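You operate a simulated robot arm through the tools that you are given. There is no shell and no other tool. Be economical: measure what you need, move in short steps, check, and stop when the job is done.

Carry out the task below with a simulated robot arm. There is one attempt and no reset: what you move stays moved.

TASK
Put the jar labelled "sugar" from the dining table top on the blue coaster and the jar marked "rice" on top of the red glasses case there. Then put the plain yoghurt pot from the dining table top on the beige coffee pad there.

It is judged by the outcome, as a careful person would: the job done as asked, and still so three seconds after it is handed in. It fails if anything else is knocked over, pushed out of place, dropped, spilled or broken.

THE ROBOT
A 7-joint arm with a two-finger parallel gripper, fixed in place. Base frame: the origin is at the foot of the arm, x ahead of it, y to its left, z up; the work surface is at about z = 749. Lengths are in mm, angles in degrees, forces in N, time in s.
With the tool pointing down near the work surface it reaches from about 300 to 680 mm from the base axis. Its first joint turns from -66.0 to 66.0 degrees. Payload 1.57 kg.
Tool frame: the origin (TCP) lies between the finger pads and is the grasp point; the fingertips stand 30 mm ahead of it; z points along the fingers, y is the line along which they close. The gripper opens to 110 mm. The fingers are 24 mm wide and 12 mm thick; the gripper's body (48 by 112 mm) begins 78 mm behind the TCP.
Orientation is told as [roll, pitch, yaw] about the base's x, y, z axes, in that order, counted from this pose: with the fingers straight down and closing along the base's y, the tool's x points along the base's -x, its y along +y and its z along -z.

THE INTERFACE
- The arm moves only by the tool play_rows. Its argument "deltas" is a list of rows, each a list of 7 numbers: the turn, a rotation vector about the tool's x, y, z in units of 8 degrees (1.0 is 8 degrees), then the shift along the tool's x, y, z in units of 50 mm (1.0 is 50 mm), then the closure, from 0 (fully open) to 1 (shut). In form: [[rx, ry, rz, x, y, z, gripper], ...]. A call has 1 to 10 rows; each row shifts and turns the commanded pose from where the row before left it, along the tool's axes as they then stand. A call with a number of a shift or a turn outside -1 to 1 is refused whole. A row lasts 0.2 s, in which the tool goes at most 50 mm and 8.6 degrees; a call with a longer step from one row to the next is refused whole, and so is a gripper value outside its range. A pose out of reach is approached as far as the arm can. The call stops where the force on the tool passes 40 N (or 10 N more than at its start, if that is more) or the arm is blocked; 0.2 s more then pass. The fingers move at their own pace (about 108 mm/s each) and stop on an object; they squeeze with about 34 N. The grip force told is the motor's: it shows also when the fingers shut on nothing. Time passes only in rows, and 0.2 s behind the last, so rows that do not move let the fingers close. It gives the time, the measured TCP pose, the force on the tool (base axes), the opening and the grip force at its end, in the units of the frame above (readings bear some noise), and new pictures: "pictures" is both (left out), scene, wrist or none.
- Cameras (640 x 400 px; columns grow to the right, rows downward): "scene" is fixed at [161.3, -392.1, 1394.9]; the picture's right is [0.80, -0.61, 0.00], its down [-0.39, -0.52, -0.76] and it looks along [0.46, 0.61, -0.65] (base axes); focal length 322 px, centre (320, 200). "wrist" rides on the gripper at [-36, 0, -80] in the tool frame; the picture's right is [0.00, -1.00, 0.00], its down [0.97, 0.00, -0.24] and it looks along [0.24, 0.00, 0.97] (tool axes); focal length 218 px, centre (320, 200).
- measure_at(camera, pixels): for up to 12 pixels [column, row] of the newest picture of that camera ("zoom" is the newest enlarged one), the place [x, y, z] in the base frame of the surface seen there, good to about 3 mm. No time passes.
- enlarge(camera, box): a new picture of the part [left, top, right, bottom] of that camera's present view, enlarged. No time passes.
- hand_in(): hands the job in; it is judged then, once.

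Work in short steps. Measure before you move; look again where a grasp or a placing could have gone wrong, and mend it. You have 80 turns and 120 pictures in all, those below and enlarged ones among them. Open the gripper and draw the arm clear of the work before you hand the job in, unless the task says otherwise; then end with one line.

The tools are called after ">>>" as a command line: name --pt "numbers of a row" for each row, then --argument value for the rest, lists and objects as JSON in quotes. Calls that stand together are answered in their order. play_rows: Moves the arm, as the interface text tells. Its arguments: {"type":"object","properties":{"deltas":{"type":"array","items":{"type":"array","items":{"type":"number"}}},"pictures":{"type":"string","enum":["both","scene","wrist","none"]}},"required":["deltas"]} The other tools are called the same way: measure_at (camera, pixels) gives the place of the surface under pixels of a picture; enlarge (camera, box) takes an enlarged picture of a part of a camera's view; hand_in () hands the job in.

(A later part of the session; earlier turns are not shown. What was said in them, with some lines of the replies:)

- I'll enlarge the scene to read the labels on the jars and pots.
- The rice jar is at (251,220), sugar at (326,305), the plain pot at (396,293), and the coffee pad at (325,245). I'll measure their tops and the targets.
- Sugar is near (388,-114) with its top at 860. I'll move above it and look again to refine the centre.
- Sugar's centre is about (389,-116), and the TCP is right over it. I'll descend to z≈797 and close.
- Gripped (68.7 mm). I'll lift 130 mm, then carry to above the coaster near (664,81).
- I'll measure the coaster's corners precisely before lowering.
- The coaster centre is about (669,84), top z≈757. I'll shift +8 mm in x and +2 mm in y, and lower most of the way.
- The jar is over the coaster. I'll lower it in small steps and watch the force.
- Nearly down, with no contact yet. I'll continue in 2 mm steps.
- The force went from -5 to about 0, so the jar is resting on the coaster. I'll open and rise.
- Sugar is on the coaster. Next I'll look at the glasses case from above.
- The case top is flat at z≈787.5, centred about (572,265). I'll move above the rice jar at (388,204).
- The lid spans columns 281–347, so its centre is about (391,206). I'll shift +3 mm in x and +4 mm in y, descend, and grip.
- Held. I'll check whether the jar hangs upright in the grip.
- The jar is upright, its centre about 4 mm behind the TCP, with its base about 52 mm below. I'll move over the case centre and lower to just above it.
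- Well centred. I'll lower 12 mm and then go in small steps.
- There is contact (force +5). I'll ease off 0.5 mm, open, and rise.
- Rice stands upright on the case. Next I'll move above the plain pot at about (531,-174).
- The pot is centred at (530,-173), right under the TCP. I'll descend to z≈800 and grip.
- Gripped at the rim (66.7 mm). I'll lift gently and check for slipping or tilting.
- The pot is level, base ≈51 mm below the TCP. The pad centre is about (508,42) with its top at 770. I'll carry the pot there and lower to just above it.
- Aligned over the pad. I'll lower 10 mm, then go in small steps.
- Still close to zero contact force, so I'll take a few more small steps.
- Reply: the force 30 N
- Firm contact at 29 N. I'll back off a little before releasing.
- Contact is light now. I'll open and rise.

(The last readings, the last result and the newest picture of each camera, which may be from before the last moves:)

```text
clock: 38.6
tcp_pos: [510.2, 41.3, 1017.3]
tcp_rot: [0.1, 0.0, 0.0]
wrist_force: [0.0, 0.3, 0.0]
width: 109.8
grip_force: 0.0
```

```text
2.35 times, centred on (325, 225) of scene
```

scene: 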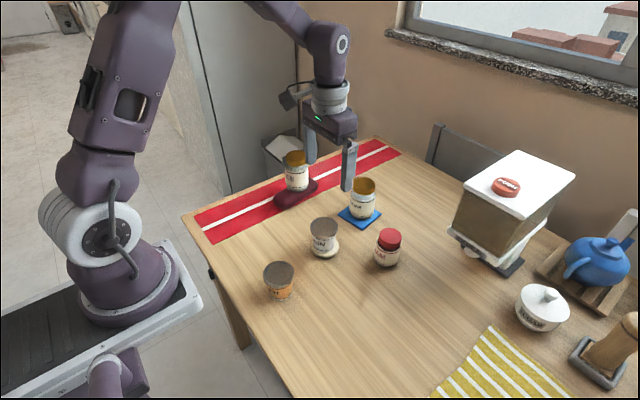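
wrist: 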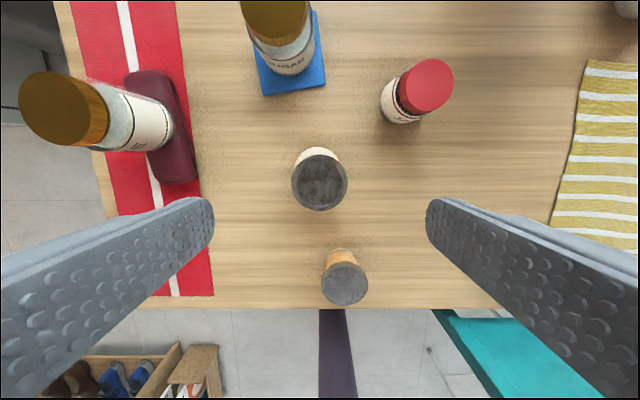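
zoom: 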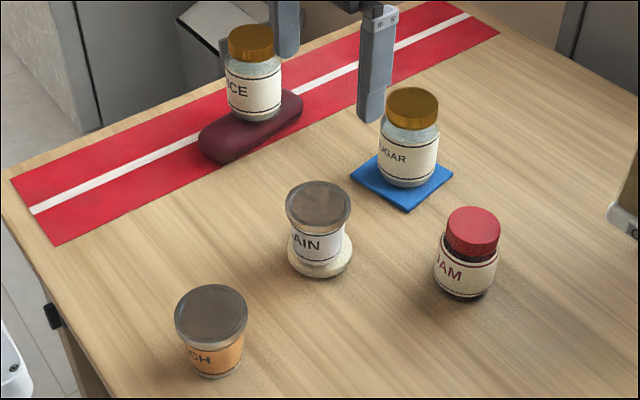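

All three are placed. I'll check the pot's seating and level more closely.

>>> enlarge --camera "scene" --box '[295, 205, 355, 265]'

>>> measure_at --camera "wrist" --pixels '[[320, 183], [297, 183], [343, 183], [320, 160], [320, 205], [320, 150]]'

>>> enlarge --camera "wrist" --box '[270, 130, 370, 230]'

```text
6.67 times, centred on (325, 235) of scene
```

zoom: 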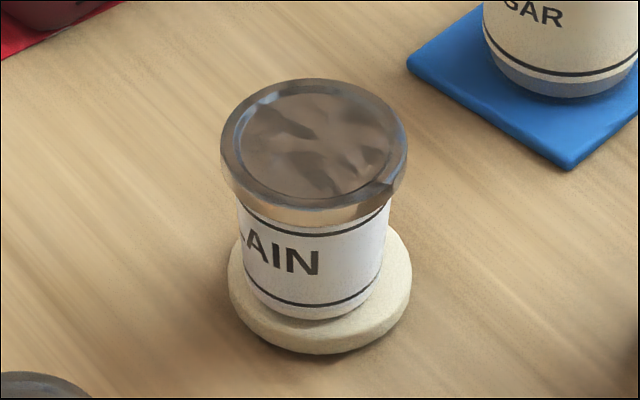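

```text
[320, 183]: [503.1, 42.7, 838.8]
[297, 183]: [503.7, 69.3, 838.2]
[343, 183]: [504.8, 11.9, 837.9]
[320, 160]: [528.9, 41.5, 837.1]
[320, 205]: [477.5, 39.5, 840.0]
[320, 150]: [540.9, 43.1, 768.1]
```

```text
4.00 times, centred on (320, 180) of wrist
```

zoom: 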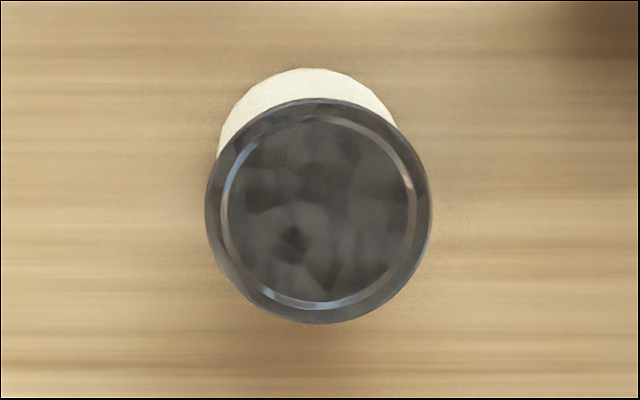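

The pot is level and seated on the pad. Sugar and rice are upright and stable, and the arm is clear with the gripper open.

>>> hand_in

```text
The job is handed in.
```

The sugar jar is on the blue coaster, the rice jar is on the red glasses case, and the plain yoghurt pot is on the beige coffee pad; nothing else was disturbed.
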